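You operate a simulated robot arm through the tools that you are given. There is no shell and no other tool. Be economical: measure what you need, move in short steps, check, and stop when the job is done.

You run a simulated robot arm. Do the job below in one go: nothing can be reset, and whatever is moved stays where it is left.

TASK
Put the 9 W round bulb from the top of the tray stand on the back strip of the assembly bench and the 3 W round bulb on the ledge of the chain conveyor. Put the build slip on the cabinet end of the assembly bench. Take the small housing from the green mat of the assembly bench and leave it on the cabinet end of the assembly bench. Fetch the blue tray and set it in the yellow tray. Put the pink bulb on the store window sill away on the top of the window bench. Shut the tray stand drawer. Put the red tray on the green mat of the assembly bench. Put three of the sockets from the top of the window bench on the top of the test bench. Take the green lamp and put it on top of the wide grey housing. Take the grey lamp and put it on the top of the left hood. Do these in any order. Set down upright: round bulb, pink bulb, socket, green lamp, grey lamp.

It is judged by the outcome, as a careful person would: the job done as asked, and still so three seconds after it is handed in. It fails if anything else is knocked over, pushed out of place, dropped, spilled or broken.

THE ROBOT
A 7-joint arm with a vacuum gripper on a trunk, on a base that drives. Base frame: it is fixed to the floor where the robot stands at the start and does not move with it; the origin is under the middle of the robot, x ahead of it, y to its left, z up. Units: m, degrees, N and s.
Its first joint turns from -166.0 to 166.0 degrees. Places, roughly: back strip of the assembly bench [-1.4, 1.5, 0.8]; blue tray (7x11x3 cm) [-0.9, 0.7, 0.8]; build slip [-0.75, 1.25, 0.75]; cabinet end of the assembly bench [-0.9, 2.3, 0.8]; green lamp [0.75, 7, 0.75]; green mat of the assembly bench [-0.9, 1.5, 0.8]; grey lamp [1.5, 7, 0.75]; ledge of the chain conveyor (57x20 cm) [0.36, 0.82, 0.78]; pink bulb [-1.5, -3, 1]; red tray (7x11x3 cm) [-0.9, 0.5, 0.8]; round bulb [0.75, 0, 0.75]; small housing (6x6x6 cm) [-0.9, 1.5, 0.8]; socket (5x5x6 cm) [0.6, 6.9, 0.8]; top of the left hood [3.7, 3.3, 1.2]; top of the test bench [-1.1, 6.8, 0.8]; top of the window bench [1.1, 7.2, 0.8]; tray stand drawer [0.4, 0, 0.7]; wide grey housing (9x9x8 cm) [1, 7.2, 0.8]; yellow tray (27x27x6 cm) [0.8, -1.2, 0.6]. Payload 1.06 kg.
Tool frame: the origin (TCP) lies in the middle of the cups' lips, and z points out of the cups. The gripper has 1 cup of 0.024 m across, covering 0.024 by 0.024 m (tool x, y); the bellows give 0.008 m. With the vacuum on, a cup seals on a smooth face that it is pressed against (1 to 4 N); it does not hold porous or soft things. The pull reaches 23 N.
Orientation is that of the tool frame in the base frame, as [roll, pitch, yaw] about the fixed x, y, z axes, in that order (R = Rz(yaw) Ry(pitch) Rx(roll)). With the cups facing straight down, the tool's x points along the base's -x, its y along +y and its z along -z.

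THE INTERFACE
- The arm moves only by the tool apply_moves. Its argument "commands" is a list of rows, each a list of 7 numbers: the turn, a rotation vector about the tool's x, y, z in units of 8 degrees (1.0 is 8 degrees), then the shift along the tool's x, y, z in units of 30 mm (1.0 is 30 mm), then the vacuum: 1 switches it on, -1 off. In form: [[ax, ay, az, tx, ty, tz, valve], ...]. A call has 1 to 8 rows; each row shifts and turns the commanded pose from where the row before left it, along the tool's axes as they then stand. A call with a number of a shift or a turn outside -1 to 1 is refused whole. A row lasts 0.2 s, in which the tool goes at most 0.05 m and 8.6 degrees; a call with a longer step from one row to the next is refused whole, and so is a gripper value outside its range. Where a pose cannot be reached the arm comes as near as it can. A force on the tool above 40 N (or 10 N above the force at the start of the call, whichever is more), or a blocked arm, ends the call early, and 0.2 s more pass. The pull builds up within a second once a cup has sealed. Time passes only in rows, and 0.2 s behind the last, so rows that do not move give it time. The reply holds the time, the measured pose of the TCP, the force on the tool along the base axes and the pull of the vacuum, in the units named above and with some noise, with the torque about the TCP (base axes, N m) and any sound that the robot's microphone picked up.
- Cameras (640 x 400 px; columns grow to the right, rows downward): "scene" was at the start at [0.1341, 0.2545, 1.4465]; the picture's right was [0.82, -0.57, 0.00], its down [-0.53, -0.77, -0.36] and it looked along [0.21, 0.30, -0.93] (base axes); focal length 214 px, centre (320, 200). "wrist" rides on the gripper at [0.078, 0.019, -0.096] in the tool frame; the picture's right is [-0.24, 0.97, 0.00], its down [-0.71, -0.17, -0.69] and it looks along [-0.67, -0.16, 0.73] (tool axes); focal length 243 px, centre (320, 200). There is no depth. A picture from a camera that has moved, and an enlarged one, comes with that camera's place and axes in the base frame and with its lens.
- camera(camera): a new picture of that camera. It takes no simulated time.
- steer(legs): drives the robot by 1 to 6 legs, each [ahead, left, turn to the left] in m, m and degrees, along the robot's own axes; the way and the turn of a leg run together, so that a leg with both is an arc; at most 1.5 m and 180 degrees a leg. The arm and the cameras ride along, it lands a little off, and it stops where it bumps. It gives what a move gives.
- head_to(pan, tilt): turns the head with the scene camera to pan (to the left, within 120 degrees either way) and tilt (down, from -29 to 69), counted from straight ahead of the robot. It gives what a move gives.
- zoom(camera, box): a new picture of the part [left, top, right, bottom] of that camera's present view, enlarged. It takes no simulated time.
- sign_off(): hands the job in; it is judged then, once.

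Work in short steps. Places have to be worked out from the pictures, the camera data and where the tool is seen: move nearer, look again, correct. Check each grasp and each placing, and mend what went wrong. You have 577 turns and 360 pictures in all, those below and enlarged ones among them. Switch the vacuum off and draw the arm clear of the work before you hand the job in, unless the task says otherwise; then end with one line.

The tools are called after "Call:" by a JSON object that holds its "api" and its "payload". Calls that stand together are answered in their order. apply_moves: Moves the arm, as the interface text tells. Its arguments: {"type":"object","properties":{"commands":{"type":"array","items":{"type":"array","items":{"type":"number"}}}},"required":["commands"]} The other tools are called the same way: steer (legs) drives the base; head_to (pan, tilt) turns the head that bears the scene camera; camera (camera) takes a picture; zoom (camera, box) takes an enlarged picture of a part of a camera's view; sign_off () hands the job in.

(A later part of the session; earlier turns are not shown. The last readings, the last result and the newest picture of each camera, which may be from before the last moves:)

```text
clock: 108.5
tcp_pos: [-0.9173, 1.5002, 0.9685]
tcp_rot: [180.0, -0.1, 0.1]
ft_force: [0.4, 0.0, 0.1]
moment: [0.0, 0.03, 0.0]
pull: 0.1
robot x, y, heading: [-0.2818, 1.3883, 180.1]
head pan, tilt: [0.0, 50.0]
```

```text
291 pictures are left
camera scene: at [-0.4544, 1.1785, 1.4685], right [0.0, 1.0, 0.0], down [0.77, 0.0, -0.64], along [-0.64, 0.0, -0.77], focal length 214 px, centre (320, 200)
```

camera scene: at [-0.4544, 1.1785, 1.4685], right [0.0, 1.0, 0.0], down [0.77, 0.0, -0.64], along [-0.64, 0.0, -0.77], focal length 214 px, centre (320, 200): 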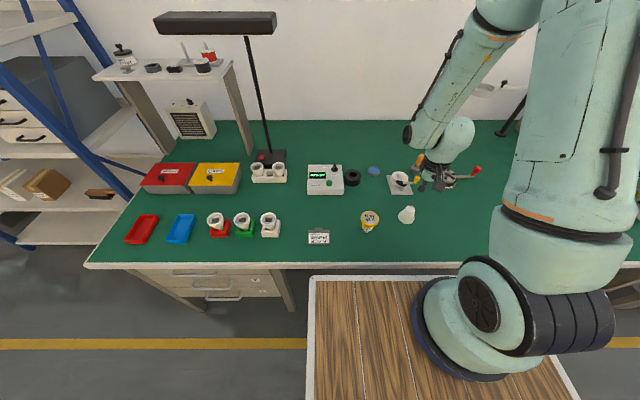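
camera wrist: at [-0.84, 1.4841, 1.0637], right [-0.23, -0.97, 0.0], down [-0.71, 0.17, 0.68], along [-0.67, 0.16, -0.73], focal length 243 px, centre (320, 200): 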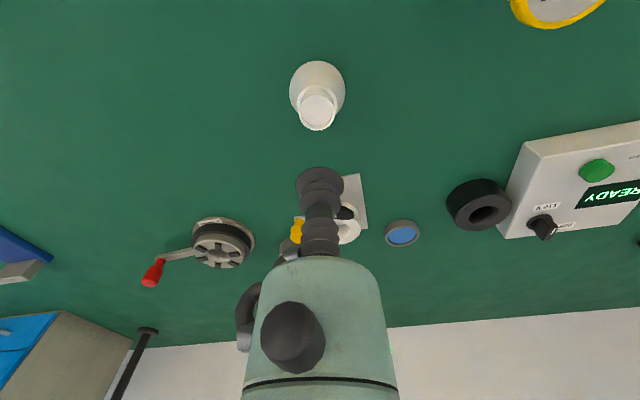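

I refine with zooms of both views.

Call:
{"api": "zoom", "payload": {"camera": "wrist", "box": [270, 45, 370, 145]}}

Call:
{"api": "zoom", "payload": {"camera": "scene", "box": [380, 180, 440, 240]}}

```text
4.00 times, centred on (320, 95) of wrist
camera zoom: at [-0.84, 1.4841, 1.0637], right [-0.23, -0.97, 0.0], down [-0.71, 0.17, 0.68], along [-0.67, 0.16, -0.73], focal length 970 px, centre (320, 620)
```

zoom: 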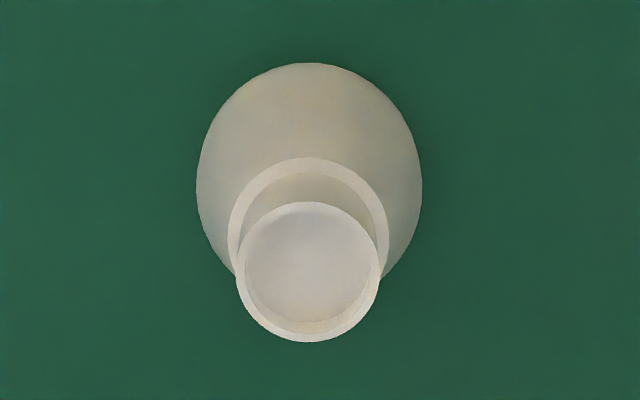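

```text
6.67 times, centred on (410, 210) of scene
camera zoom: at [-0.4544, 1.1785, 1.4685], right [0.0, 1.0, 0.0], down [0.77, 0.0, -0.64], along [-0.64, 0.0, -0.77], focal length 1430 px, centre (-280, 133)
```

zoom: 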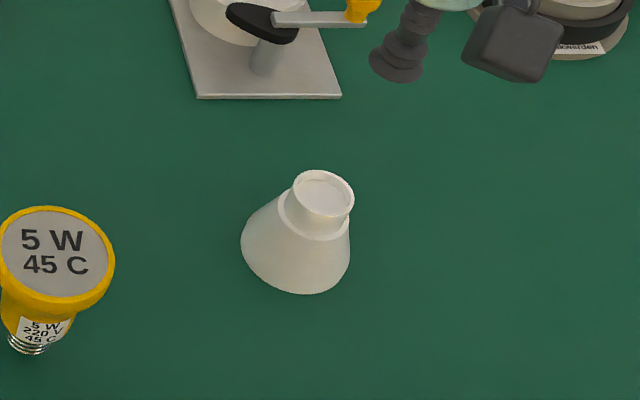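

I shift to (−0.926, 1.505) and descend to 0.90 for a final look.

Call:
{"api": "apply_moves", "payload": {"commands": [[0, 0, 0, -0.29, -0.16, 1, -1], [0, 0, 0, 0, 0, 1, -1], [0, 0, 0, 0, 0, 0.3, -1]]}}

Call:
{"api": "zoom", "payload": {"camera": "wrist", "box": [260, 105, 380, 205]}}

Call:
{"api": "zoom", "payload": {"camera": "scene", "box": [380, 180, 440, 240]}}

```text
clock: 109.3
tcp_pos: [-0.9262, 1.5055, 0.8989]
tcp_rot: [180.0, 0.0, 0.2]
ft_force: [0.5, -0.2, 0.2]
moment: [0.02, 0.03, 0.0]
pull: 0.0
robot x, y, heading: [-0.2803, 1.3908, 180.3]
head pan, tilt: [0.0, 50.0]
```

```text
4.00 times, centred on (320, 155) of wrist
camera zoom: at [-0.849, 1.488, 0.9947], right [-0.23, -0.97, 0.0], down [-0.71, 0.17, 0.68], along [-0.67, 0.16, -0.73], focal length 970 px, centre (320, 380)
```

zoom: 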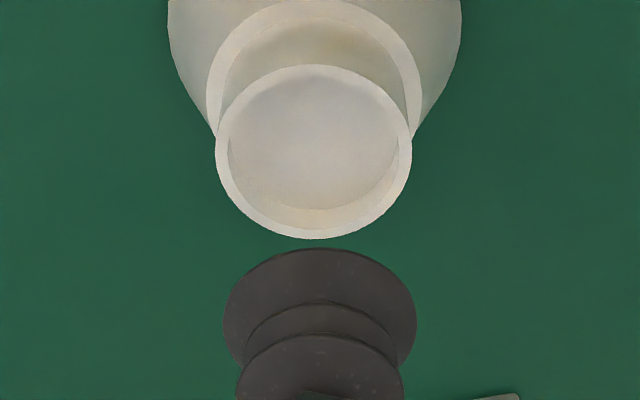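

```text
6.67 times, centred on (410, 210) of scene
camera zoom: at [-0.4546, 1.1785, 1.4685], right [0.0, 1.0, 0.0], down [0.77, 0.0, -0.64], along [-0.64, 0.0, -0.77], focal length 1430 px, centre (-280, 133)
```

zoom: 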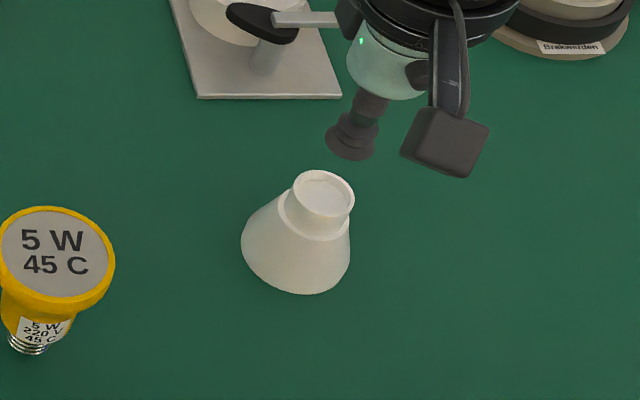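

Aligned within about 2 mm. I descend with vacuum on.

Call:
{"api": "apply_moves", "payload": {"commands": [[0, 0, 0, 0, 0, 0.5, 1], [0, 0, 0, 0, 0, 0.5, 1], [0, 0, 0, 0, 0, 0.15, 1], [0, 0, 0, 0, 0, 0.1, 1], [0, 0, 0, 0, 0, 0.05, 1], [0, 0, 0, 0, 0, 0, 1]]}}

```text
clock: 110.7
tcp_pos: [-0.9276, 1.5059, 0.8606]
tcp_rot: [180.0, 0.0, 0.2]
ft_force: [0.9, 0.5, 0.3]
moment: [0.02, 0.03, 0.02]
pull: 0.1
robot x, y, heading: [-0.2817, 1.3914, 180.3]
head pan, tilt: [0.0, 50.0]
```

Call:
{"api": "apply_moves", "payload": {"commands": [[0, 0, 0, 0, 0, 0.1, 1], [0, 0, 0, 0, 0, 0, 1], [0, 0, 0, 0, 0, 0, 1]]}}

Call:
{"api": "zoom", "payload": {"camera": "wrist", "box": [260, 105, 380, 205]}}

```text
clock: 111.5
tcp_pos: [-0.9261, 1.5067, 0.8574]
tcp_rot: [-179.9, -0.1, 0.1]
ft_force: [-0.6, -0.3, -0.1]
moment: [0.01, 0.02, 0.0]
pull: 23.0
robot x, y, heading: [-0.2832, 1.3882, 180.1]
head pan, tilt: [0.0, 50.0]
```

```text
4.00 times, centred on (320, 155) of wrist
camera zoom: at [-0.849, 1.4885, 0.9532], right [-0.23, -0.97, 0.0], down [-0.71, 0.17, 0.68], along [-0.67, 0.16, -0.73], focal length 970 px, centre (320, 380)
```

zoom: 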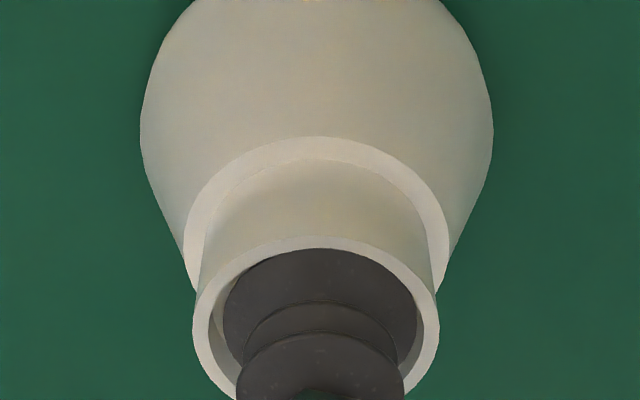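

Sealed at z 0.857. I lift it and strafe the base 0.5 m right toward the cabinet end.

Call:
{"api": "apply_moves", "payload": {"commands": [[0, 0, 0, 0, 0, -0.4, 1], [0, 0, 0, 0, 0, -1, 1], [0, 0, 0, 0, 0, -1, 1], [0, 0, 0, 0, 0, -1, 1], [0, 0, 0, 0, 0, -1, 1], [0, 0, 0, 0, 0, -1, 1], [0, 0, 0, 0, 0, -1, 1]]}}

Call:
{"api": "steer", "payload": {"legs": [[0, -0.55, 0]]}}

Call:
{"api": "head_to", "payload": {"pan": -20, "tilt": 50}}

Call:
{"api": "camera", "payload": {"camera": "scene"}}

Call:
{"api": "camera", "payload": {"camera": "wrist"}}

```text
clock: 113.1
tcp_pos: [-0.9272, 1.5058, 1.0515]
tcp_rot: [180.0, -0.1, 0.1]
ft_force: [0.3, 0.0, -0.2]
moment: [0.0, 0.0, -0.02]
pull: 22.7
robot x, y, heading: [-0.2795, 1.3917, 180.0]
head pan, tilt: [0.0, 50.0]
```

```text
clock: 116.3
tcp_pos: [-0.9252, 2.062, 1.0504]
tcp_rot: [-179.8, -0.1, 0.2]
ft_force: [-0.1, 0.5, -0.5]
moment: [0.01, 0.01, 0.02]
pull: 22.8
robot x, y, heading: [-0.2776, 1.9484, 179.9]
head pan, tilt: [0.0, 50.0]
```

```text
clock: 117.1
tcp_pos: [-0.9248, 2.0621, 1.0504]
tcp_rot: [180.0, -0.1, 0.2]
ft_force: [0.6, 0.0, 0.5]
moment: [0.01, 0.05, 0.02]
pull: 22.9
robot x, y, heading: [-0.2782, 1.9473, 179.9]
head pan, tilt: [-20.0, 50.0]
```

```text
285 pictures are left
camera scene: at [-0.4497, 1.7611, 1.4685], right [0.34, 0.94, 0.0], down [0.72, -0.26, -0.64], along [-0.6, 0.22, -0.77], focal length 214 px, centre (320, 200)
```

scene: 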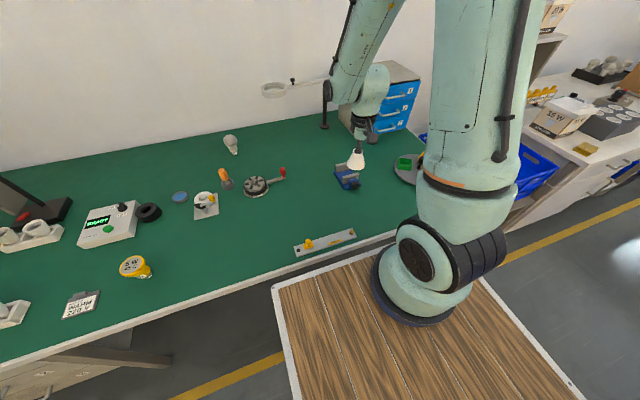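

```text
284 pictures are left
camera wrist: at [-0.8479, 2.0448, 1.1465], right [-0.23, -0.97, 0.0], down [-0.71, 0.17, 0.68], along [-0.67, 0.16, -0.73], focal length 243 px, centre (320, 200)
```

wrist: 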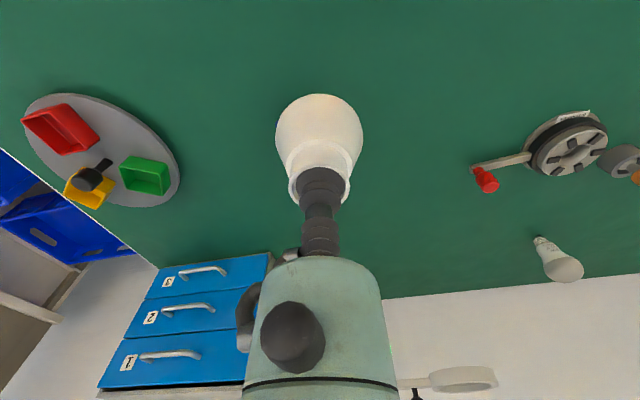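

Plate centre is at (−0.975, 2.44). I set the housing at about (−0.88, 2.25), which is free.

Call:
{"api": "apply_moves", "payload": {"commands": [[0, 0, 0, 0.21, -0.9, 0, 1], [0, 0, 0, 0.21, -0.9, 0, 1], [0, 0, 0, 0.21, -0.9, 0, 1], [0, 0, 0, 0.21, -0.9, 0, 1], [0, 0, 0, 0.21, -0.9, 0, 1], [0, 0, 0, 0.21, -0.9, 0, 1], [0, 0, 0, 0.21, -0.9, 0, 1]]}}

Call:
{"api": "apply_moves", "payload": {"commands": [[0, 0, 0, 0, 0, 1, 1], [0, 0, 0, 0, 0, 1, 1], [0, 0, 0, 0, 0, 1, 1], [0, 0, 0, 0, 0, 1, 1], [0, 0, 0, 0, 0, 1, 1], [0, 0, 0, 0, 0, 0.7, 1]]}}

Call:
{"api": "camera", "payload": {"camera": "wrist"}}

Call:
{"api": "camera", "payload": {"camera": "scene"}}

```text
clock: 118.7
tcp_pos: [-0.8827, 2.2513, 1.0502]
tcp_rot: [-180.0, -0.1, 0.3]
ft_force: [-0.2, -0.2, -0.3]
moment: [0.04, 0.04, 0.03]
pull: 22.9
robot x, y, heading: [-0.2773, 1.9451, 179.7]
head pan, tilt: [-20.0, 50.0]
```

```text
clock: 120.1
tcp_pos: [-0.8841, 2.2509, 0.8806]
tcp_rot: [179.9, 0.0, 0.1]
ft_force: [-0.5, -0.1, -0.3]
moment: [-0.03, 0.04, -0.03]
pull: 22.8
robot x, y, heading: [-0.2804, 1.9459, 179.9]
head pan, tilt: [-20.0, 50.0]
```

```text
283 pictures are left
camera wrist: at [-0.805, 2.2341, 0.9758], right [-0.23, -0.97, 0.0], down [-0.71, 0.17, 0.68], along [-0.67, 0.16, -0.73], focal length 243 px, centre (320, 200)
```

wrist: 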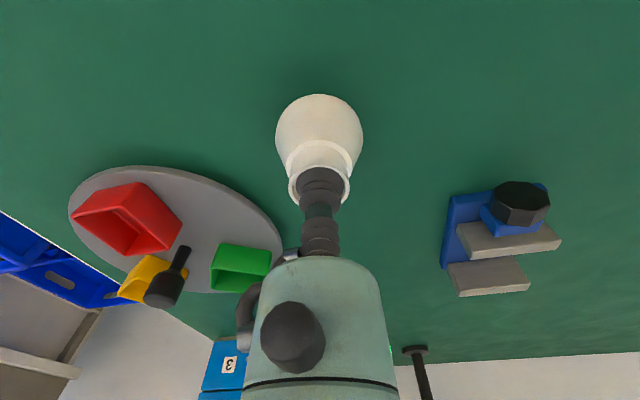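

```text
282 pictures are left
camera scene: at [-0.4495, 1.761, 1.4685], right [0.34, 0.94, 0.0], down [0.72, -0.26, -0.64], along [-0.6, 0.22, -0.77], focal length 214 px, centre (320, 200)
```

scene: 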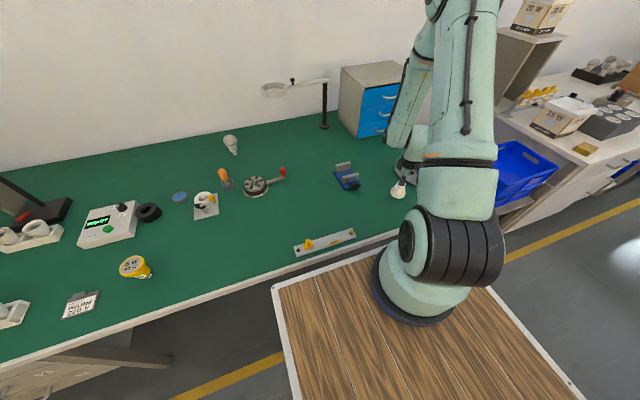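

Clear around it. I lower the last 2 cm.

Call:
{"api": "apply_moves", "payload": {"commands": [[0, 0, 0, 0, 0, 0.4, 1], [0, 0, 0, 0, 0, 0.2, 1], [0, 0, 0, 0, 0, 0.1, 1]]}}

Call:
{"api": "apply_moves", "payload": {"commands": [[0, 0, 0, 0, 0, 0.08, 1]]}}

```text
clock: 120.9
tcp_pos: [-0.8834, 2.2504, 0.8598]
tcp_rot: [179.9, -0.1, 0.2]
ft_force: [-0.3, 0.1, -0.5]
moment: [0.02, -0.01, -0.02]
pull: 23.2
robot x, y, heading: [-0.277, 1.9484, 180.2]
head pan, tilt: [-20.0, 50.0]
```

```text
clock: 121.3
tcp_pos: [-0.8822, 2.2507, 0.8569]
tcp_rot: [180.0, -0.1, 0.2]
ft_force: [0.7, 0.7, -0.4]
moment: [-0.01, 0.03, -0.01]
pull: 22.8
robot x, y, heading: [-0.2774, 1.9462, 180.0]
head pan, tilt: [-20.0, 50.0]
```

Call:
{"api": "apply_moves", "payload": {"commands": [[0, 0, 0, 0, 0, 0.06, 1]]}}

Call:
{"api": "apply_moves", "payload": {"commands": [[0, 0, 0, 0, 0, 0.04, 1]]}}

```text
clock: 121.7
tcp_pos: [-0.8817, 2.2514, 0.8549]
tcp_rot: [180.0, -0.1, 0.1]
ft_force: [0.4, -0.3, 7.1]
moment: [0.01, 0.01, -0.02]
pull: 22.9
robot x, y, heading: [-0.2795, 1.9495, 180.0]
head pan, tilt: [-20.0, 50.0]
```

```text
clock: 122.1
tcp_pos: [-0.881, 2.2511, 0.8523]
tcp_rot: [-179.9, 0.1, 0.1]
ft_force: [-1.1, -2.8, 13.9]
moment: [-0.03, 0.02, 0.05]
pull: 23.0
robot x, y, heading: [-0.2793, 1.9447, 180.1]
head pan, tilt: [-20.0, 50.0]
```

In contact. I ease off, release and rise.

Call:
{"api": "apply_moves", "payload": {"commands": [[0, 0, 0, 0, 0, -0.08, 1], [0, 0, 0, 0, 0, 0, -1], [0, 0, 0, 0, 0, 0, -1], [0, 0, 0, 0, 0, 0, -1], [0, 0, 0, 0, 0, 0, -1], [0, 0, 0, 0, 0, -0.1, -1], [0, 0, 0, 0, 0, -0.3, -1], [0, 0, 0, 0, 0, -1, -1]]}}

Call:
{"api": "apply_moves", "payload": {"commands": [[0, 0, 0, 0, 0, -1, -1], [0, 0, 0, 0, 0, -1, -1], [0, 0, 0, 0, 0, -1, -1], [0, 0, 0, 0, 0, -1, -1], [0, 0, 0, 0, 0, -1, -1], [0, 0, 0, 0, 0, -1, -1]]}}

Call:
{"api": "camera", "payload": {"camera": "wrist"}}

```text
clock: 123.9
tcp_pos: [-0.8821, 2.2519, 0.8969]
tcp_rot: [180.0, -0.1, 0.1]
ft_force: [1.6, 0.4, -0.9]
moment: [0.0, 0.0, -0.01]
pull: 0.0
robot x, y, heading: [-0.2777, 1.9465, 179.8]
head pan, tilt: [-20.0, 50.0]
```

```text
clock: 125.3
tcp_pos: [-0.882, 2.2514, 1.077]
tcp_rot: [179.9, -0.1, 0.2]
ft_force: [-0.2, 0.2, 0.2]
moment: [-0.02, 0.02, 0.0]
pull: 0.0
robot x, y, heading: [-0.2798, 1.9483, 180.0]
head pan, tilt: [-20.0, 50.0]
```

```text
281 pictures are left
camera wrist: at [-0.8042, 2.2336, 1.1729], right [-0.23, -0.97, 0.0], down [-0.71, 0.17, 0.68], along [-0.67, 0.16, -0.73], focal length 243 px, centre (320, 200)
```

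wrist: 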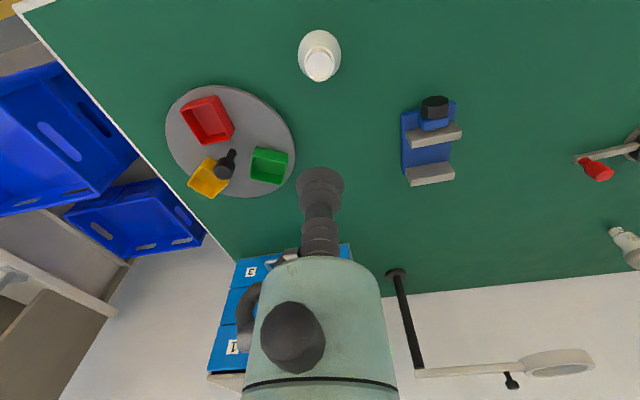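

Housing stands well. Next the build slip at (−0.833, 1.176): I strafe the base left 0.8 m and a little back.

Call:
{"api": "steer", "payload": {"legs": [[-0.08, 0.8, 0]]}}

Call:
{"api": "head_to", "payload": {"pan": 0, "tilt": 55}}

Call:
{"api": "camera", "payload": {"camera": "scene"}}

```text
clock: 129.7
tcp_pos: [-0.8032, 1.4455, 1.0767]
tcp_rot: [-179.9, -0.2, 0.0]
ft_force: [0.2, 0.6, -0.8]
moment: [0.02, 0.02, 0.02]
pull: 0.0
robot x, y, heading: [-0.2009, 1.1386, 179.7]
head pan, tilt: [-20.0, 50.0]
```

```text
clock: 130.5
tcp_pos: [-0.8036, 1.4453, 1.0773]
tcp_rot: [180.0, 0.0, -0.1]
ft_force: [0.2, 0.3, 0.0]
moment: [0.02, 0.01, -0.01]
pull: 0.0
robot x, y, heading: [-0.2053, 1.136, 179.6]
head pan, tilt: [0.0, 55.0]
```

```text
280 pictures are left
camera scene: at [-0.3734, 0.928, 1.462], right [0.01, 1.0, 0.0], down [0.82, 0.0, -0.57], along [-0.57, 0.0, -0.82], focal length 214 px, centre (320, 200)
```

scene: 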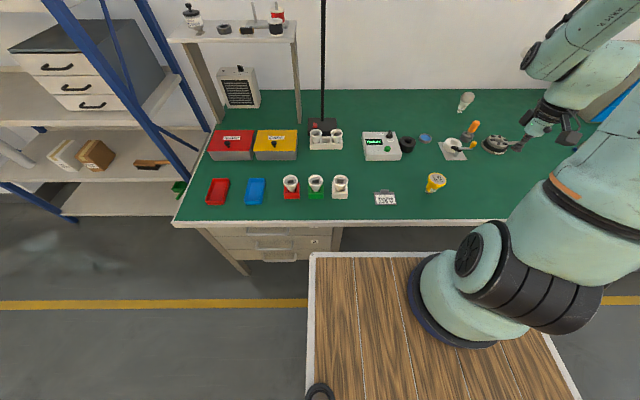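

The slip is near (−0.83, 1.173). I move over it and look.

Call:
{"api": "apply_moves", "payload": {"commands": [[0, 0, 0, -0.1, 1, 0, -1], [0, 0, 0, -0.1, 1, 0, -1], [0, 0, 0, -0.1, 1, 0, -1], [0, 0, 0, -0.1, 1, 0, -1], [0, 0, 0, -0.1, 1, 0, -1], [0, 0, 0, -0.1, 1, 0, -1], [0, 0, 0, -0.1, 1, 0, -1], [0, 0, 0, -0.1, 1, 0, -1]]}}

Call:
{"api": "apply_moves", "payload": {"commands": [[0, 0, 0, 0, 1, 1, -1], [0, 0, 0, 0, 0, 1, -1], [0, 0, 0, 0, 0, 1, -1], [0, 0, 0, 0, 0, 1, -1], [0, 0, 0, 0, 0, 1, -1]]}}

Call:
{"api": "camera", "payload": {"camera": "wrist"}}

```text
clock: 132.3
tcp_pos: [-0.8262, 1.2063, 1.0777]
tcp_rot: [180.0, -0.1, -0.1]
ft_force: [0.0, 1.0, 0.5]
moment: [-0.04, 0.01, 0.03]
pull: 0.0
robot x, y, heading: [-0.1999, 1.1404, 179.6]
head pan, tilt: [0.0, 55.0]
```

```text
clock: 133.5
tcp_pos: [-0.8278, 1.176, 0.9269]
tcp_rot: [180.0, 0.0, 0.0]
ft_force: [-0.2, -0.4, 0.2]
moment: [0.01, -0.01, -0.03]
pull: 0.1
robot x, y, heading: [-0.203, 1.1374, 179.8]
head pan, tilt: [0.0, 55.0]
```

```text
279 pictures are left
camera wrist: at [-0.7502, 1.1586, 1.0232], right [-0.23, -0.97, 0.0], down [-0.71, 0.17, 0.68], along [-0.67, 0.16, -0.73], focal length 243 px, centre (320, 200)
```

wrist: 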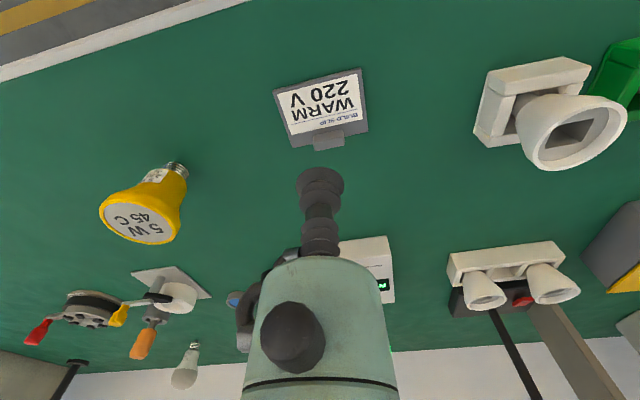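

Paper centre ≈(−0.835, 1.177). I descend with vacuum and touch gently.

Call:
{"api": "apply_moves", "payload": {"commands": [[0, 0, 0, -0.23, 0, 1, 1], [0, 0, 0, 0, 0, 1, 1], [0, 0, 0, 0, 0, 1, 1], [0, 0, 0, 0, 0, 0.6, 1], [0, 0, 0, 0, 0, 0.15, 1], [0, 0, 0, 0, 0, 0.1, 1], [0, 0, 0, 0, 0, 0, 1]]}}

Call:
{"api": "apply_moves", "payload": {"commands": [[0, 0, 0, 0, 0, 0.1, 1], [0, 0, 0, 0, 0, 0, 1], [0, 0, 0, 0, 0, 0, 1]]}}

```text
clock: 135.1
tcp_pos: [-0.835, 1.1747, 0.8111]
tcp_rot: [180.0, -0.1, 0.0]
ft_force: [0.1, 0.1, 0.3]
moment: [0.05, 0.05, 0.01]
pull: 0.0
robot x, y, heading: [-0.2001, 1.1365, 179.6]
head pan, tilt: [0.0, 55.0]
```

```text
clock: 135.9
tcp_pos: [-0.8349, 1.1748, 0.8091]
tcp_rot: [-180.0, 0.0, 0.0]
ft_force: [0.1, 0.8, -0.2]
moment: [-0.01, -0.01, 0.0]
pull: 22.4
robot x, y, heading: [-0.2018, 1.1361, 179.7]
head pan, tilt: [0.0, 55.0]
```

Sealed at 0.809. I lift and drive back to the cabinet end.

Call:
{"api": "apply_moves", "payload": {"commands": [[0, 0, 0, 0, 0, -0.3, 1], [0, 0, 0, 0, 0, -1, 1], [0, 0, 0, 0, 0, -1, 1], [0, 0, 0, 0, 0, -1, 1], [0, 0, 0, 0, 0, -1, 1], [0, 0, 0, 0, 0, -1, 1], [0, 0, 0, 0, 0, -1, 1], [0, 0, 0, 0, 0, -1, 1]]}}

Call:
{"api": "steer", "payload": {"legs": [[0.06, -0.95, 0]]}}

Call:
{"api": "camera", "payload": {"camera": "wrist"}}

```text
clock: 137.7
tcp_pos: [-0.8358, 1.1781, 1.0287]
tcp_rot: [179.9, -0.1, -0.2]
ft_force: [-0.1, 0.2, -0.8]
moment: [0.0, -0.03, -0.01]
pull: 23.1
robot x, y, heading: [-0.2031, 1.1381, 179.6]
head pan, tilt: [0.0, 55.0]
```

```text
clock: 142.6
tcp_pos: [-0.8919, 2.1199, 1.0276]
tcp_rot: [-180.0, -0.1, 0.1]
ft_force: [1.2, -0.3, -0.5]
moment: [-0.01, 0.0, 0.01]
pull: 22.8
robot x, y, heading: [-0.2596, 2.0816, 179.7]
head pan, tilt: [0.0, 55.0]
```

```text
278 pictures are left
camera wrist: at [-0.8142, 2.1023, 1.1237], right [-0.23, -0.97, 0.0], down [-0.71, 0.17, 0.68], along [-0.67, 0.16, -0.73], focal length 243 px, centre (320, 200)
```

wrist: 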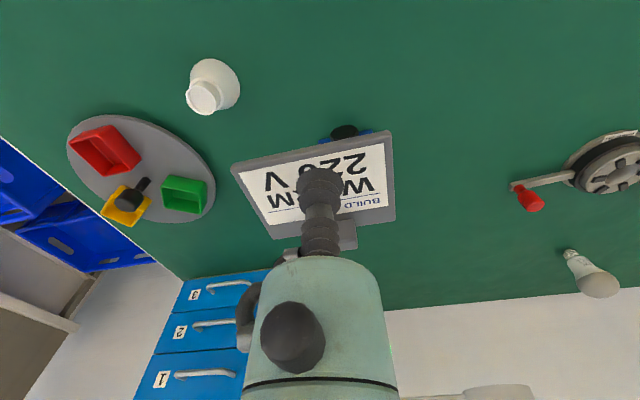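

I shift to about (−0.825, 2.35), between housing and plate.

Call:
{"api": "apply_moves", "payload": {"commands": [[0, 0, 0, 0.28, -0.96, 0, 1], [0, 0, 0, 0.28, -0.96, 0, 1], [0, 0, 0, 0.28, -0.96, 0, 1], [0, 0, 0, 0.28, -0.96, 0, 1], [0, 0, 0, 0.28, -0.96, 0, 1], [0, 0, 0, 0.28, -0.96, 0, 1], [0, 0, 0, 0.28, -0.96, 0, 1], [0, 0, 0, 0.28, -0.96, 0, 1]]}}

Call:
{"api": "apply_moves", "payload": {"commands": [[0, 0, 0, 0, 0, 1, 1], [0, 0, 0, 0, 0, 1, 1], [0, 0, 0, 0, 0, 1, 1], [0, 0, 0, 0, 0, 1, 1], [0, 0, 0, 0, 0, 1, 1], [0, 0, 0, 0, 0, 0.8, 1]]}}

Call:
{"api": "camera", "payload": {"camera": "wrist"}}

```text
clock: 144.4
tcp_pos: [-0.8271, 2.3486, 1.0265]
tcp_rot: [180.0, -0.1, 0.1]
ft_force: [0.0, 0.4, -0.5]
moment: [0.07, 0.01, -0.03]
pull: 22.7
robot x, y, heading: [-0.2604, 2.0846, 179.8]
head pan, tilt: [0.0, 55.0]
```

```text
clock: 145.8
tcp_pos: [-0.8241, 2.3495, 0.8552]
tcp_rot: [180.0, 0.0, 0.1]
ft_force: [-0.5, 0.3, -0.9]
moment: [-0.01, -0.03, -0.02]
pull: 22.7
robot x, y, heading: [-0.2592, 2.084, 179.9]
head pan, tilt: [0.0, 55.0]
```

```text
277 pictures are left
camera wrist: at [-0.7468, 2.3317, 0.9499], right [-0.23, -0.97, 0.0], down [-0.71, 0.17, 0.68], along [-0.67, 0.16, -0.73], focal length 243 px, centre (320, 200)
```

wrist: 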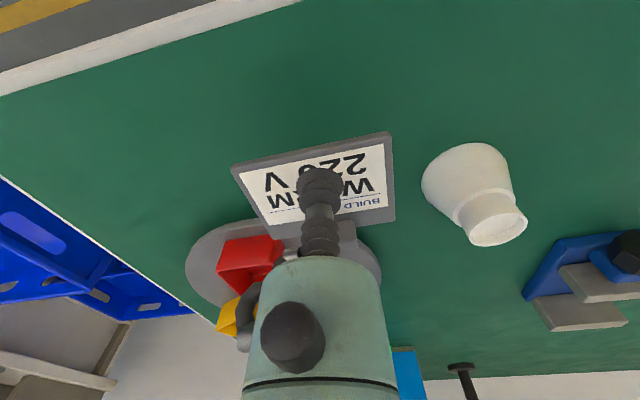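

Clear. I lower and release.

Call:
{"api": "apply_moves", "payload": {"commands": [[0, 0, 0, 0, 0, 0.7, 1], [0, 0, 0, 0, 0, 0.5, 1], [0, 0, 0, 0, 0, 0.25, 1]]}}

Call:
{"api": "apply_moves", "payload": {"commands": [[0, 0, 0, 0, 0, 0.1, 1]]}}

```text
clock: 146.6
tcp_pos: [-0.8247, 2.3505, 0.809]
tcp_rot: [-180.0, 0.1, 0.1]
ft_force: [0.4, 0.1, 0.0]
moment: [0.01, 0.0, -0.04]
pull: 22.7
robot x, y, heading: [-0.2591, 2.0818, 179.9]
head pan, tilt: [0.0, 55.0]
```

```text
clock: 147.0
tcp_pos: [-0.825, 2.3495, 0.8059]
tcp_rot: [-179.9, -0.1, 0.0]
ft_force: [-0.2, -0.2, -0.7]
moment: [-0.02, 0.0, 0.03]
pull: 22.9
robot x, y, heading: [-0.2611, 2.0808, 179.6]
head pan, tilt: [0.0, 55.0]
```

Call:
{"api": "apply_moves", "payload": {"commands": [[0, 0, 0, 0, 0, 0.07, 1]]}}

Call:
{"api": "apply_moves", "payload": {"commands": [[0, 0, 0, 0, 0, 0, -1], [0, 0, 0, 0, 0, 0, -1], [0, 0, 0, 0, 0, 0, -1], [0, 0, 0, 0, 0, 0, -1], [0, 0, 0, 0, 0, -0.2, -1], [0, 0, 0, 0, 0, -1, -1], [0, 0, 0, 0, 0, -1, -1], [0, 0, 0, 0, 0, -1, -1]]}}

Call:
{"api": "apply_moves", "payload": {"commands": [[0, 0, 0, 0, 0, -1, -1], [0, 0, 0, 0, 0, -1, -1], [0, 0, 0, 0, 0, -1, -1], [0, 0, 0, 0, 0, -1, -1]]}}

Call:
{"api": "camera", "payload": {"camera": "wrist"}}

```text
clock: 147.4
tcp_pos: [-0.8247, 2.3489, 0.8051]
tcp_rot: [-180.0, 0.0, 0.1]
ft_force: [-0.7, -2.8, 9.8]
moment: [0.04, 0.04, 0.03]
pull: 23.1
robot x, y, heading: [-0.2561, 2.0801, 179.6]
head pan, tilt: [0.0, 55.0]
```

```text
clock: 149.2
tcp_pos: [-0.8268, 2.3503, 0.9021]
tcp_rot: [179.9, -0.1, 0.1]
ft_force: [-0.5, 0.2, -0.2]
moment: [0.01, -0.02, 0.0]
pull: 0.0
robot x, y, heading: [-0.258, 2.0819, 179.9]
head pan, tilt: [0.0, 55.0]
```

```text
clock: 150.2
tcp_pos: [-0.8249, 2.3493, 1.0223]
tcp_rot: [180.0, -0.2, 0.1]
ft_force: [0.3, 0.3, -0.1]
moment: [0.01, 0.0, 0.02]
pull: 0.1
robot x, y, heading: [-0.2574, 2.0788, 179.8]
head pan, tilt: [0.0, 55.0]
```

```text
276 pictures are left
camera wrist: at [-0.747, 2.3321, 1.1168], right [-0.23, -0.97, 0.0], down [-0.71, 0.17, 0.68], along [-0.66, 0.16, -0.73], focal length 243 px, centre (320, 200)
```

wrist: 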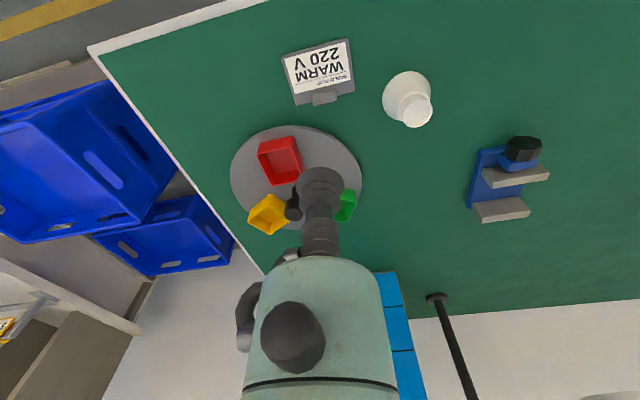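

Both done. Next the red tray at about (−0.9, 0.5): I strafe left down the bench.

Call:
{"api": "steer", "payload": {"legs": [[-0.03, 0.85, 0], [-0.03, 0.8, 0]]}}

Call:
{"api": "camera", "payload": {"camera": "scene"}}

Call:
{"api": "camera", "payload": {"camera": "wrist"}}

```text
clock: 158.6
tcp_pos: [-0.7664, 0.7091, 1.0213]
tcp_rot: [-180.0, 0.0, 0.2]
ft_force: [0.3, 0.4, 0.4]
moment: [0.0, -0.02, 0.01]
pull: 0.1
robot x, y, heading: [-0.1976, 0.4456, -180.0]
head pan, tilt: [0.0, 55.0]
```

```text
275 pictures are left
camera scene: at [-0.3686, 0.2333, 1.4619], right [0.0, 1.0, 0.0], down [0.82, 0.0, -0.57], along [-0.57, 0.0, -0.82], focal length 214 px, centre (320, 200)
```

scene: 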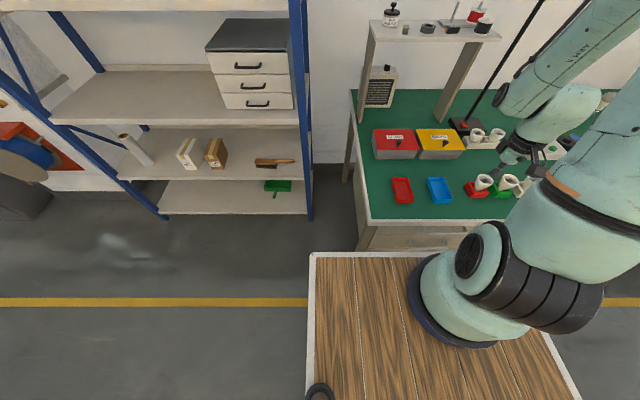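

```text
274 pictures are left
camera wrist: at [-0.6882, 0.6927, 1.1166], right [-0.23, -0.97, 0.0], down [-0.71, 0.17, 0.68], along [-0.67, 0.16, -0.73], focal length 243 px, centre (320, 200)
```

wrist: 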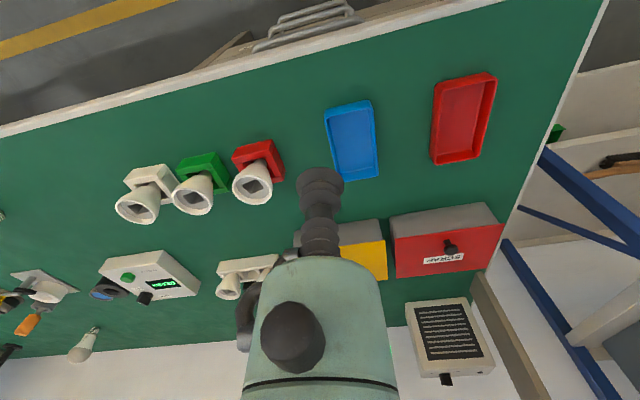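

Red tray floor ≈(−0.871, 0.545), blue ≈(−0.870, 0.694). I move above the red tray.

Call:
{"api": "apply_moves", "payload": {"commands": [[0, 0, 0, -0.583, 0.911, 0, -1], [0, 0, 0, -0.583, 0.911, 0, -1], [0, 0, 0, -0.583, 0.911, 0, -1], [0, 0, 0, -0.583, 0.911, 0, -1], [0, 0, 0, -0.583, 0.911, 0, -1], [0, 0, 0, -0.583, 0.911, 0, -1], [0, 0, 0, 0, 0, 1, -1], [0, 0, 0, 0, 0, 1, -1]]}}

Call:
{"api": "apply_moves", "payload": {"commands": [[0, 0, 0, 0, 0, 1, -1], [0, 0, 0, 0, 0, 1, -1]]}}

Call:
{"api": "camera", "payload": {"camera": "wrist"}}

```text
clock: 160.4
tcp_pos: [-0.8696, 0.5448, 0.9596]
tcp_rot: [-180.0, 0.0, 0.3]
ft_force: [-0.4, 0.6, 0.2]
moment: [-0.01, -0.02, 0.0]
pull: 0.0
robot x, y, heading: [-0.1997, 0.4456, -179.9]
head pan, tilt: [0.0, 55.0]
```

```text
clock: 161.0
tcp_pos: [-0.8685, 0.546, 0.9014]
tcp_rot: [180.0, 0.0, 0.4]
ft_force: [-0.2, 0.5, -0.4]
moment: [0.04, 0.03, -0.03]
pull: 0.0
robot x, y, heading: [-0.1979, 0.4462, -180.0]
head pan, tilt: [0.0, 55.0]
```

```text
273 pictures are left
camera wrist: at [-0.7908, 0.5284, 0.9967], right [-0.23, -0.97, 0.0], down [-0.71, 0.17, 0.68], along [-0.67, 0.16, -0.73], focal length 243 px, centre (320, 200)
```

wrist: 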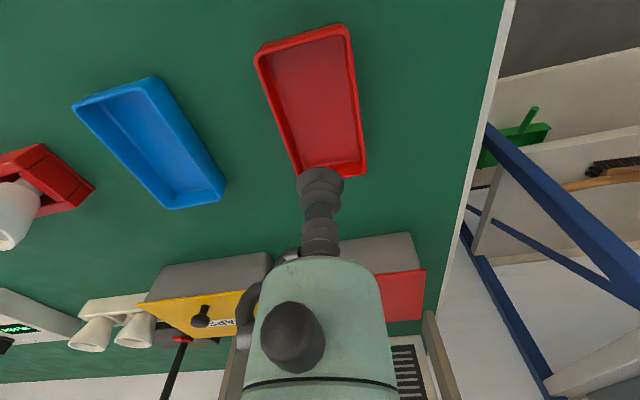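

Centred over the floor. I descend with vacuum on.

Call:
{"api": "apply_moves", "payload": {"commands": [[0, 0, 0, 0, 0, 1, 1], [0, 0, 0, 0, 0, 1, 1], [0, 0, 0, 0, 0, 0.8, 1], [0, 0, 0, 0, 0, 0.1, 1], [0, 0, 0, 0, 0, 0.1, 1], [0, 0, 0, 0, 0, 0, 1], [0, 0, 0, 0, 0, 0, 1]]}}

```text
clock: 162.6
tcp_pos: [-0.8695, 0.5443, 0.8103]
tcp_rot: [180.0, -0.1, 0.3]
ft_force: [-0.1, -0.4, 0.2]
moment: [-0.03, 0.01, -0.01]
pull: 0.0
robot x, y, heading: [-0.1971, 0.4459, -179.8]
head pan, tilt: [0.0, 55.0]
```

Call:
{"api": "apply_moves", "payload": {"commands": [[0, 0, 0, 0, 0, 0.1, 1], [0, 0, 0, 0, 0, 0, 1], [0, 0, 0, 0, 0, 0, 1]]}}

Call:
{"api": "apply_moves", "payload": {"commands": [[0, 0, 0, 0, 0, 0.1, 1], [0, 0, 0, 0, 0, 0, 1], [0, 0, 0, 0, 0, 0, 1]]}}

```text
clock: 163.4
tcp_pos: [-0.8702, 0.545, 0.807]
tcp_rot: [-180.0, -0.1, 0.4]
ft_force: [-0.7, 0.0, -0.3]
moment: [-0.01, -0.01, 0.01]
pull: 23.1
robot x, y, heading: [-0.1988, 0.4445, -180.0]
head pan, tilt: [0.0, 55.0]
```

```text
clock: 164.2
tcp_pos: [-0.8715, 0.5455, 0.8043]
tcp_rot: [180.0, 0.0, 0.3]
ft_force: [2.1, 0.1, 7.1]
moment: [0.0, 0.0, -0.03]
pull: 23.0
robot x, y, heading: [-0.2014, 0.4448, -179.7]
head pan, tilt: [0.0, 55.0]
```

Sealed. I lift it and carry to the mat at about (−0.93, 1.50).

Call:
{"api": "apply_moves", "payload": {"commands": [[0, 0, 0, 0, 0, -0.3, 1], [0, 0, 0, 0, 0, -1, 1], [0, 0, 0, 0, 0, -1, 1], [0, 0, 0, 0, 0, -1, 1], [0, 0, 0, 0, 0, -1, 1], [0, 0, 0, 0, 0, -1, 1], [0, 0, 0, 0, 0, -1, 1], [0, 0, 0, 0, 0, -1, 1]]}}

Call:
{"api": "steer", "payload": {"legs": [[0.06, -0.95, 0]]}}

Call:
{"api": "camera", "payload": {"camera": "wrist"}}

Call:
{"api": "camera", "payload": {"camera": "scene"}}

```text
clock: 166.0
tcp_pos: [-0.8697, 0.545, 1.0246]
tcp_rot: [180.0, -0.1, 0.3]
ft_force: [-0.2, 0.0, -1.4]
moment: [0.01, -0.05, 0.01]
pull: 22.4
robot x, y, heading: [-0.1972, 0.4464, -179.9]
head pan, tilt: [0.0, 55.0]
```

```text
clock: 171.0
tcp_pos: [-0.9339, 1.497, 1.0242]
tcp_rot: [-180.0, 0.0, 0.5]
ft_force: [-0.1, -0.3, -1.5]
moment: [-0.01, 0.02, 0.03]
pull: 23.2
robot x, y, heading: [-0.2631, 1.4034, -179.4]
head pan, tilt: [0.0, 55.0]
```

```text
272 pictures are left
camera wrist: at [-0.8555, 1.4815, 1.1205], right [-0.23, -0.97, 0.0], down [-0.71, 0.16, 0.68], along [-0.67, 0.15, -0.73], focal length 243 px, centre (320, 200)
```

wrist: 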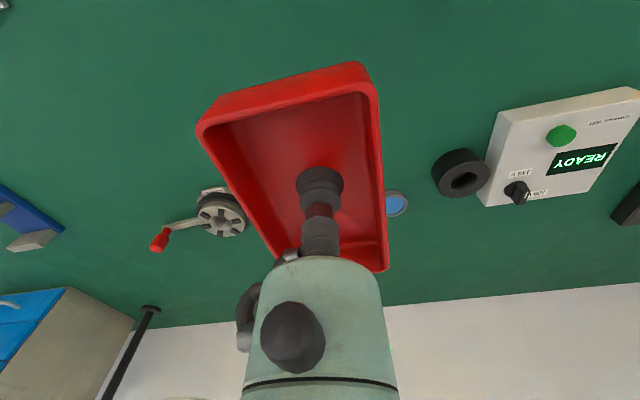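

```text
271 pictures are left
camera scene: at [-0.4312, 1.1886, 1.4619], right [-0.01, 1.0, 0.0], down [0.82, 0.0, -0.57], along [-0.57, 0.0, -0.82], focal length 214 px, centre (320, 200)
```

scene: 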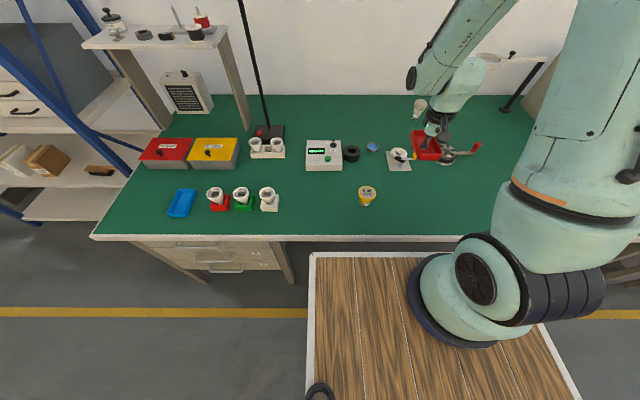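

I shift 3 cm toward the free front-right and lower.

Call:
{"api": "apply_moves", "payload": {"commands": [[0, 0, 0, 0.9, -0.9, 0, 1], [0, 0, 0, 0.2, -0.2, 1, 1], [0, 0, 0, 0, 0, 1, 1], [0, 0, 0, 0, 0, 1, 1], [0, 0, 0, 0, 0, 1, 1], [0, 0, 0, 0, 0, 1, 1], [0, 0, 0, 0, 0, 1, 1]]}}

Call:
{"api": "camera", "payload": {"camera": "wrist"}}

Call:
{"api": "apply_moves", "payload": {"commands": [[0, 0, 0, 0, 0, 0.6, 1], [0, 0, 0, 0, 0, 0.2, 1]]}}

Call:
{"api": "apply_moves", "payload": {"commands": [[0, 0, 0, 0, 0, 0.1, 1]]}}

```text
clock: 172.6
tcp_pos: [-0.8999, 1.5319, 0.8449]
tcp_rot: [-180.0, 0.0, 0.6]
ft_force: [-0.7, 0.5, -1.3]
moment: [0.0, -0.02, -0.02]
pull: 22.9
robot x, y, heading: [-0.2626, 1.4023, -179.6]
head pan, tilt: [0.0, 55.0]
```

```text
270 pictures are left
camera wrist: at [-0.8218, 1.5156, 0.9392], right [-0.23, -0.97, 0.0], down [-0.71, 0.16, 0.68], along [-0.67, 0.15, -0.73], focal length 243 px, centre (320, 200)
```

wrist: 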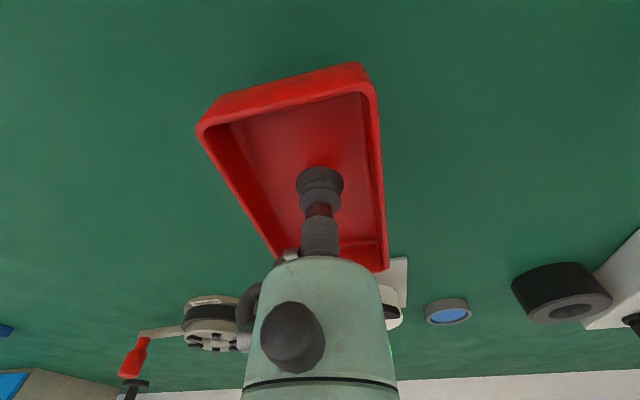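

```text
clock: 173.2
tcp_pos: [-0.8995, 1.5316, 0.8196]
tcp_rot: [179.9, -0.1, 0.4]
ft_force: [-0.6, -1.0, -1.3]
moment: [-0.01, -0.02, 0.02]
pull: 22.9
robot x, y, heading: [-0.2611, 1.4017, -180.1]
head pan, tilt: [0.0, 55.0]
```

```text
clock: 173.6
tcp_pos: [-0.9005, 1.5305, 0.8162]
tcp_rot: [180.0, -0.1, 0.6]
ft_force: [-1.0, 0.0, -1.2]
moment: [-0.01, 0.0, 0.0]
pull: 23.2
robot x, y, heading: [-0.2627, 1.4001, -179.6]
head pan, tilt: [0.0, 55.0]
```

Contact is expected near 0.806; I continue down.

Call:
{"api": "apply_moves", "payload": {"commands": [[0, 0, 0, 0, 0, 0.15, 1], [0, 0, 0, 0, 0, 0.1, 1]]}}

Call:
{"api": "apply_moves", "payload": {"commands": [[0, 0, 0, 0, 0, 0.07, 1]]}}

Call:
{"api": "apply_moves", "payload": {"commands": [[0, 0, 0, 0, 0, 0.07, 1]]}}

```text
clock: 174.2
tcp_pos: [-0.9013, 1.5316, 0.8092]
tcp_rot: [-179.9, -0.1, 0.6]
ft_force: [0.3, 0.4, -0.6]
moment: [0.0, 0.04, -0.02]
pull: 23.1
robot x, y, heading: [-0.2627, 1.4022, -179.5]
head pan, tilt: [0.0, 55.0]
```

```text
clock: 174.6
tcp_pos: [-0.9009, 1.5309, 0.8082]
tcp_rot: [180.0, -0.1, 0.6]
ft_force: [0.0, -0.4, -0.8]
moment: [-0.02, -0.01, 0.01]
pull: 23.1
robot x, y, heading: [-0.2629, 1.3994, -179.9]
head pan, tilt: [0.0, 55.0]
```

```text
clock: 175.0
tcp_pos: [-0.9003, 1.5312, 0.8055]
tcp_rot: [180.0, -0.1, 0.7]
ft_force: [0.2, -1.8, 2.8]
moment: [0.0, 0.04, 0.0]
pull: 23.0
robot x, y, heading: [-0.2603, 1.3989, -179.9]
head pan, tilt: [0.0, 55.0]
```

Contact (2.8 N). I release and rise.

Call:
{"api": "apply_moves", "payload": {"commands": [[0, 0, 0, 0, 0, 0, -1], [0, 0, 0, 0, 0, 0, -1], [0, 0, 0, 0, 0, 0, -1], [0, 0, 0, 0, 0, 0, -1], [0, 0, 0, 0, 0, -0.1, -1], [0, 0, 0, 0, 0, -0.5, -1], [0, 0, 0, 0, 0, -1, -1], [0, 0, 0, 0, 0, -1, -1]]}}

Call:
{"api": "apply_moves", "payload": {"commands": [[0, 0, 0, 0, 0, -1, -1], [0, 0, 0, 0, 0, -1, -1], [0, 0, 0, 0, 0, -1, -1], [0, 0, 0, 0, 0, -1, -1]]}}

Call:
{"api": "camera", "payload": {"camera": "scene"}}

Call:
{"api": "steer", "payload": {"legs": [[-0.06, 0.8, 0]]}}

Call:
{"api": "camera", "payload": {"camera": "wrist"}}

```text
clock: 176.8
tcp_pos: [-0.9004, 1.5303, 0.8838]
tcp_rot: [-179.9, -0.1, 0.5]
ft_force: [-1.4, 0.3, 0.1]
moment: [0.04, 0.0, 0.01]
pull: 0.1
robot x, y, heading: [-0.2602, 1.398, -179.5]
head pan, tilt: [0.0, 55.0]
```

```text
clock: 177.8
tcp_pos: [-0.9013, 1.5323, 1.0037]
tcp_rot: [180.0, -0.1, 0.7]
ft_force: [-0.2, -0.2, 0.0]
moment: [0.01, -0.01, 0.0]
pull: 0.0
robot x, y, heading: [-0.2628, 1.4028, -179.9]
head pan, tilt: [0.0, 55.0]
```

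```text
269 pictures are left
camera scene: at [-0.4316, 1.1886, 1.4619], right [-0.01, 1.0, 0.0], down [0.82, 0.0, -0.57], along [-0.57, 0.0, -0.82], focal length 214 px, centre (320, 200)
```

scene: 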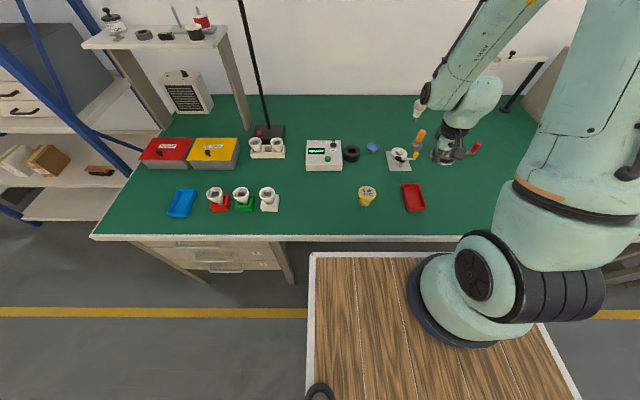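

```text
clock: 182.1
tcp_pos: [-0.8385, 0.7226, 1.0027]
tcp_rot: [179.9, 0.0, 0.6]
ft_force: [-0.7, -1.5, 0.4]
moment: [0.02, 0.0, 0.01]
pull: 0.0
robot x, y, heading: [-0.198, 0.5906, -179.9]
head pan, tilt: [0.0, 55.0]
```

```text
268 pictures are left
camera wrist: at [-0.7611, 0.7053, 1.0984], right [-0.23, -0.97, 0.0], down [-0.71, 0.17, 0.68], along [-0.67, 0.15, -0.73], focal length 243 px, centre (320, 200)
```

wrist: 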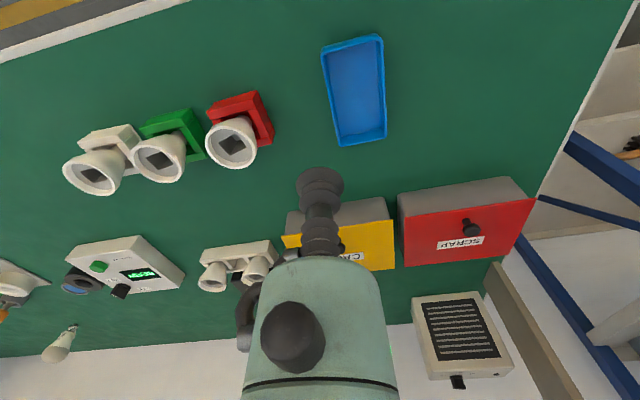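

Red tray lies on the mat. Blue tray floor ≈(−0.871, 0.687); I align and descend with vacuum.

Call:
{"api": "apply_moves", "payload": {"commands": [[0, 0, 0, -0.55, 0.6, 0, 1], [0, 0, 0, -0.55, 0.6, 0, 1], [0, 0, 0, 0, 0, 1, 1], [0, 0, 0, 0, 0, 1, 1], [0, 0, 0, 0, 0, 1, 1], [0, 0, 0, 0, 0, 1, 1], [0, 0, 0, 0, 0, 1, 1]]}}

Call:
{"api": "camera", "payload": {"camera": "wrist"}}

```text
clock: 183.7
tcp_pos: [-0.8712, 0.6857, 0.8535]
tcp_rot: [-180.0, 0.1, 0.5]
ft_force: [0.5, 0.5, -1.2]
moment: [0.02, 0.01, -0.02]
pull: 0.0
robot x, y, heading: [-0.2005, 0.5879, -179.6]
head pan, tilt: [0.0, 55.0]
```

```text
267 pictures are left
camera wrist: at [-0.7931, 0.6689, 0.9489], right [-0.23, -0.97, 0.0], down [-0.71, 0.17, 0.68], along [-0.67, 0.15, -0.73], focal length 243 px, centre (320, 200)
```

wrist: 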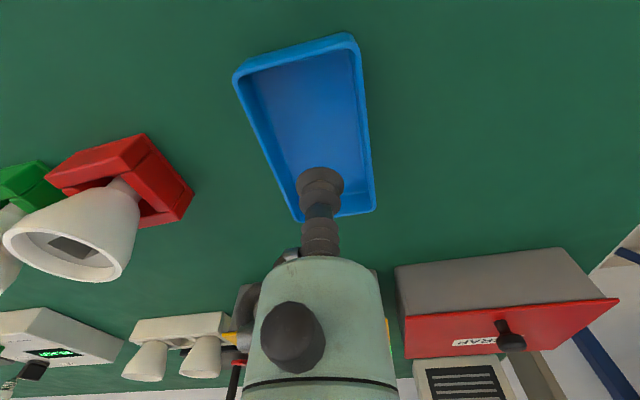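

Call:
{"api": "apply_moves", "payload": {"commands": [[0, 0, 0, 0, 0, 0.8, 1], [0, 0, 0, 0, 0, 0.5, 1], [0, 0, 0, 0, 0, 0.15, 1], [0, 0, 0, 0, 0, 0.1, 1], [0, 0, 0, 0, 0, 0, 1], [0, 0, 0, 0, 0, 0, 1]]}}

```text
clock: 185.1
tcp_pos: [-0.8714, 0.6856, 0.807]
tcp_rot: [180.0, -0.1, 0.5]
ft_force: [0.5, -0.2, -1.1]
moment: [-0.01, 0.0, -0.01]
pull: 22.6
robot x, y, heading: [-0.2014, 0.5857, -179.7]
head pan, tilt: [0.0, 55.0]
```

Sealed. I lift the blue tray, strafe clear of the bench, and turn left 180° in the open.

Call:
{"api": "apply_moves", "payload": {"commands": [[0, 0, 0, 0, 0, -0.3, 1], [0, 0, 0, 0, 0, -1, 1], [0, 0, 0, 0, 0, -1, 1], [0, 0, 0, 0, 0, -1, 1], [0, 0, 0, 0, 0, -1, 1], [0, 0, 0, 0, 0, -1, 1], [0, 0, 0, 0, 0, -1, 1], [0, 0, 0, 0, 0, -1, 1]]}}

Call:
{"api": "steer", "payload": {"legs": [[0, 0.65, 0], [0, 0, 90], [0, 0, 90], [0, -0.9, 0]]}}

Call:
{"api": "head_to", "payload": {"pan": -10, "tilt": 45}}

Call:
{"api": "camera", "payload": {"camera": "scene"}}

Call:
{"api": "camera", "payload": {"camera": "wrist"}}

```text
clock: 186.9
tcp_pos: [-0.8719, 0.6856, 1.0235]
tcp_rot: [-180.0, -0.1, 0.5]
ft_force: [-0.4, -0.1, -1.5]
moment: [-0.03, -0.03, 0.01]
pull: 22.8
robot x, y, heading: [-0.1994, 0.5892, -179.7]
head pan, tilt: [0.0, 55.0]
```

```text
clock: 202.4
tcp_pos: [0.5028, -1.0071, 1.0236]
tcp_rot: [180.0, -0.1, -178.2]
ft_force: [-0.2, -0.4, -1.7]
moment: [0.02, -0.01, 0.01]
pull: 22.8
robot x, y, heading: [-0.1706, -0.9294, 1.7]
head pan, tilt: [0.0, 55.0]
```

```text
clock: 203.2
tcp_pos: [0.5022, -1.0073, 1.0242]
tcp_rot: [180.0, -0.1, -178.3]
ft_force: [-0.1, 0.1, -0.9]
moment: [0.03, -0.03, -0.03]
pull: 22.5
robot x, y, heading: [-0.1683, -0.9259, 1.9]
head pan, tilt: [-10.0, 45.0]
```

```text
266 pictures are left
camera scene: at [0.0052, -0.7282, 1.4753], right [-0.15, -0.99, 0.0], down [-0.7, 0.1, -0.71], along [0.7, -0.1, -0.71], focal length 214 px, centre (320, 200)
```

scene: 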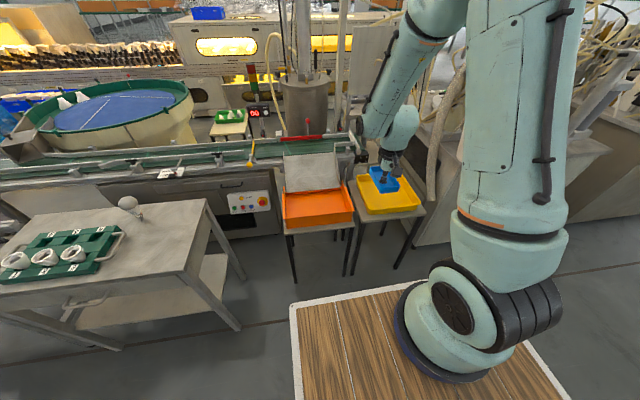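

```text
265 pictures are left
camera wrist: at [0.4235, -0.9898, 1.12], right [0.2, 0.98, 0.0], down [0.71, -0.15, 0.68], along [0.67, -0.14, -0.73], focal length 243 px, centre (320, 200)
```

wrist: 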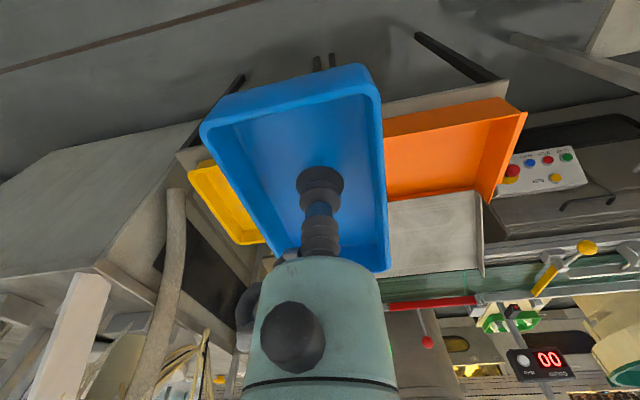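

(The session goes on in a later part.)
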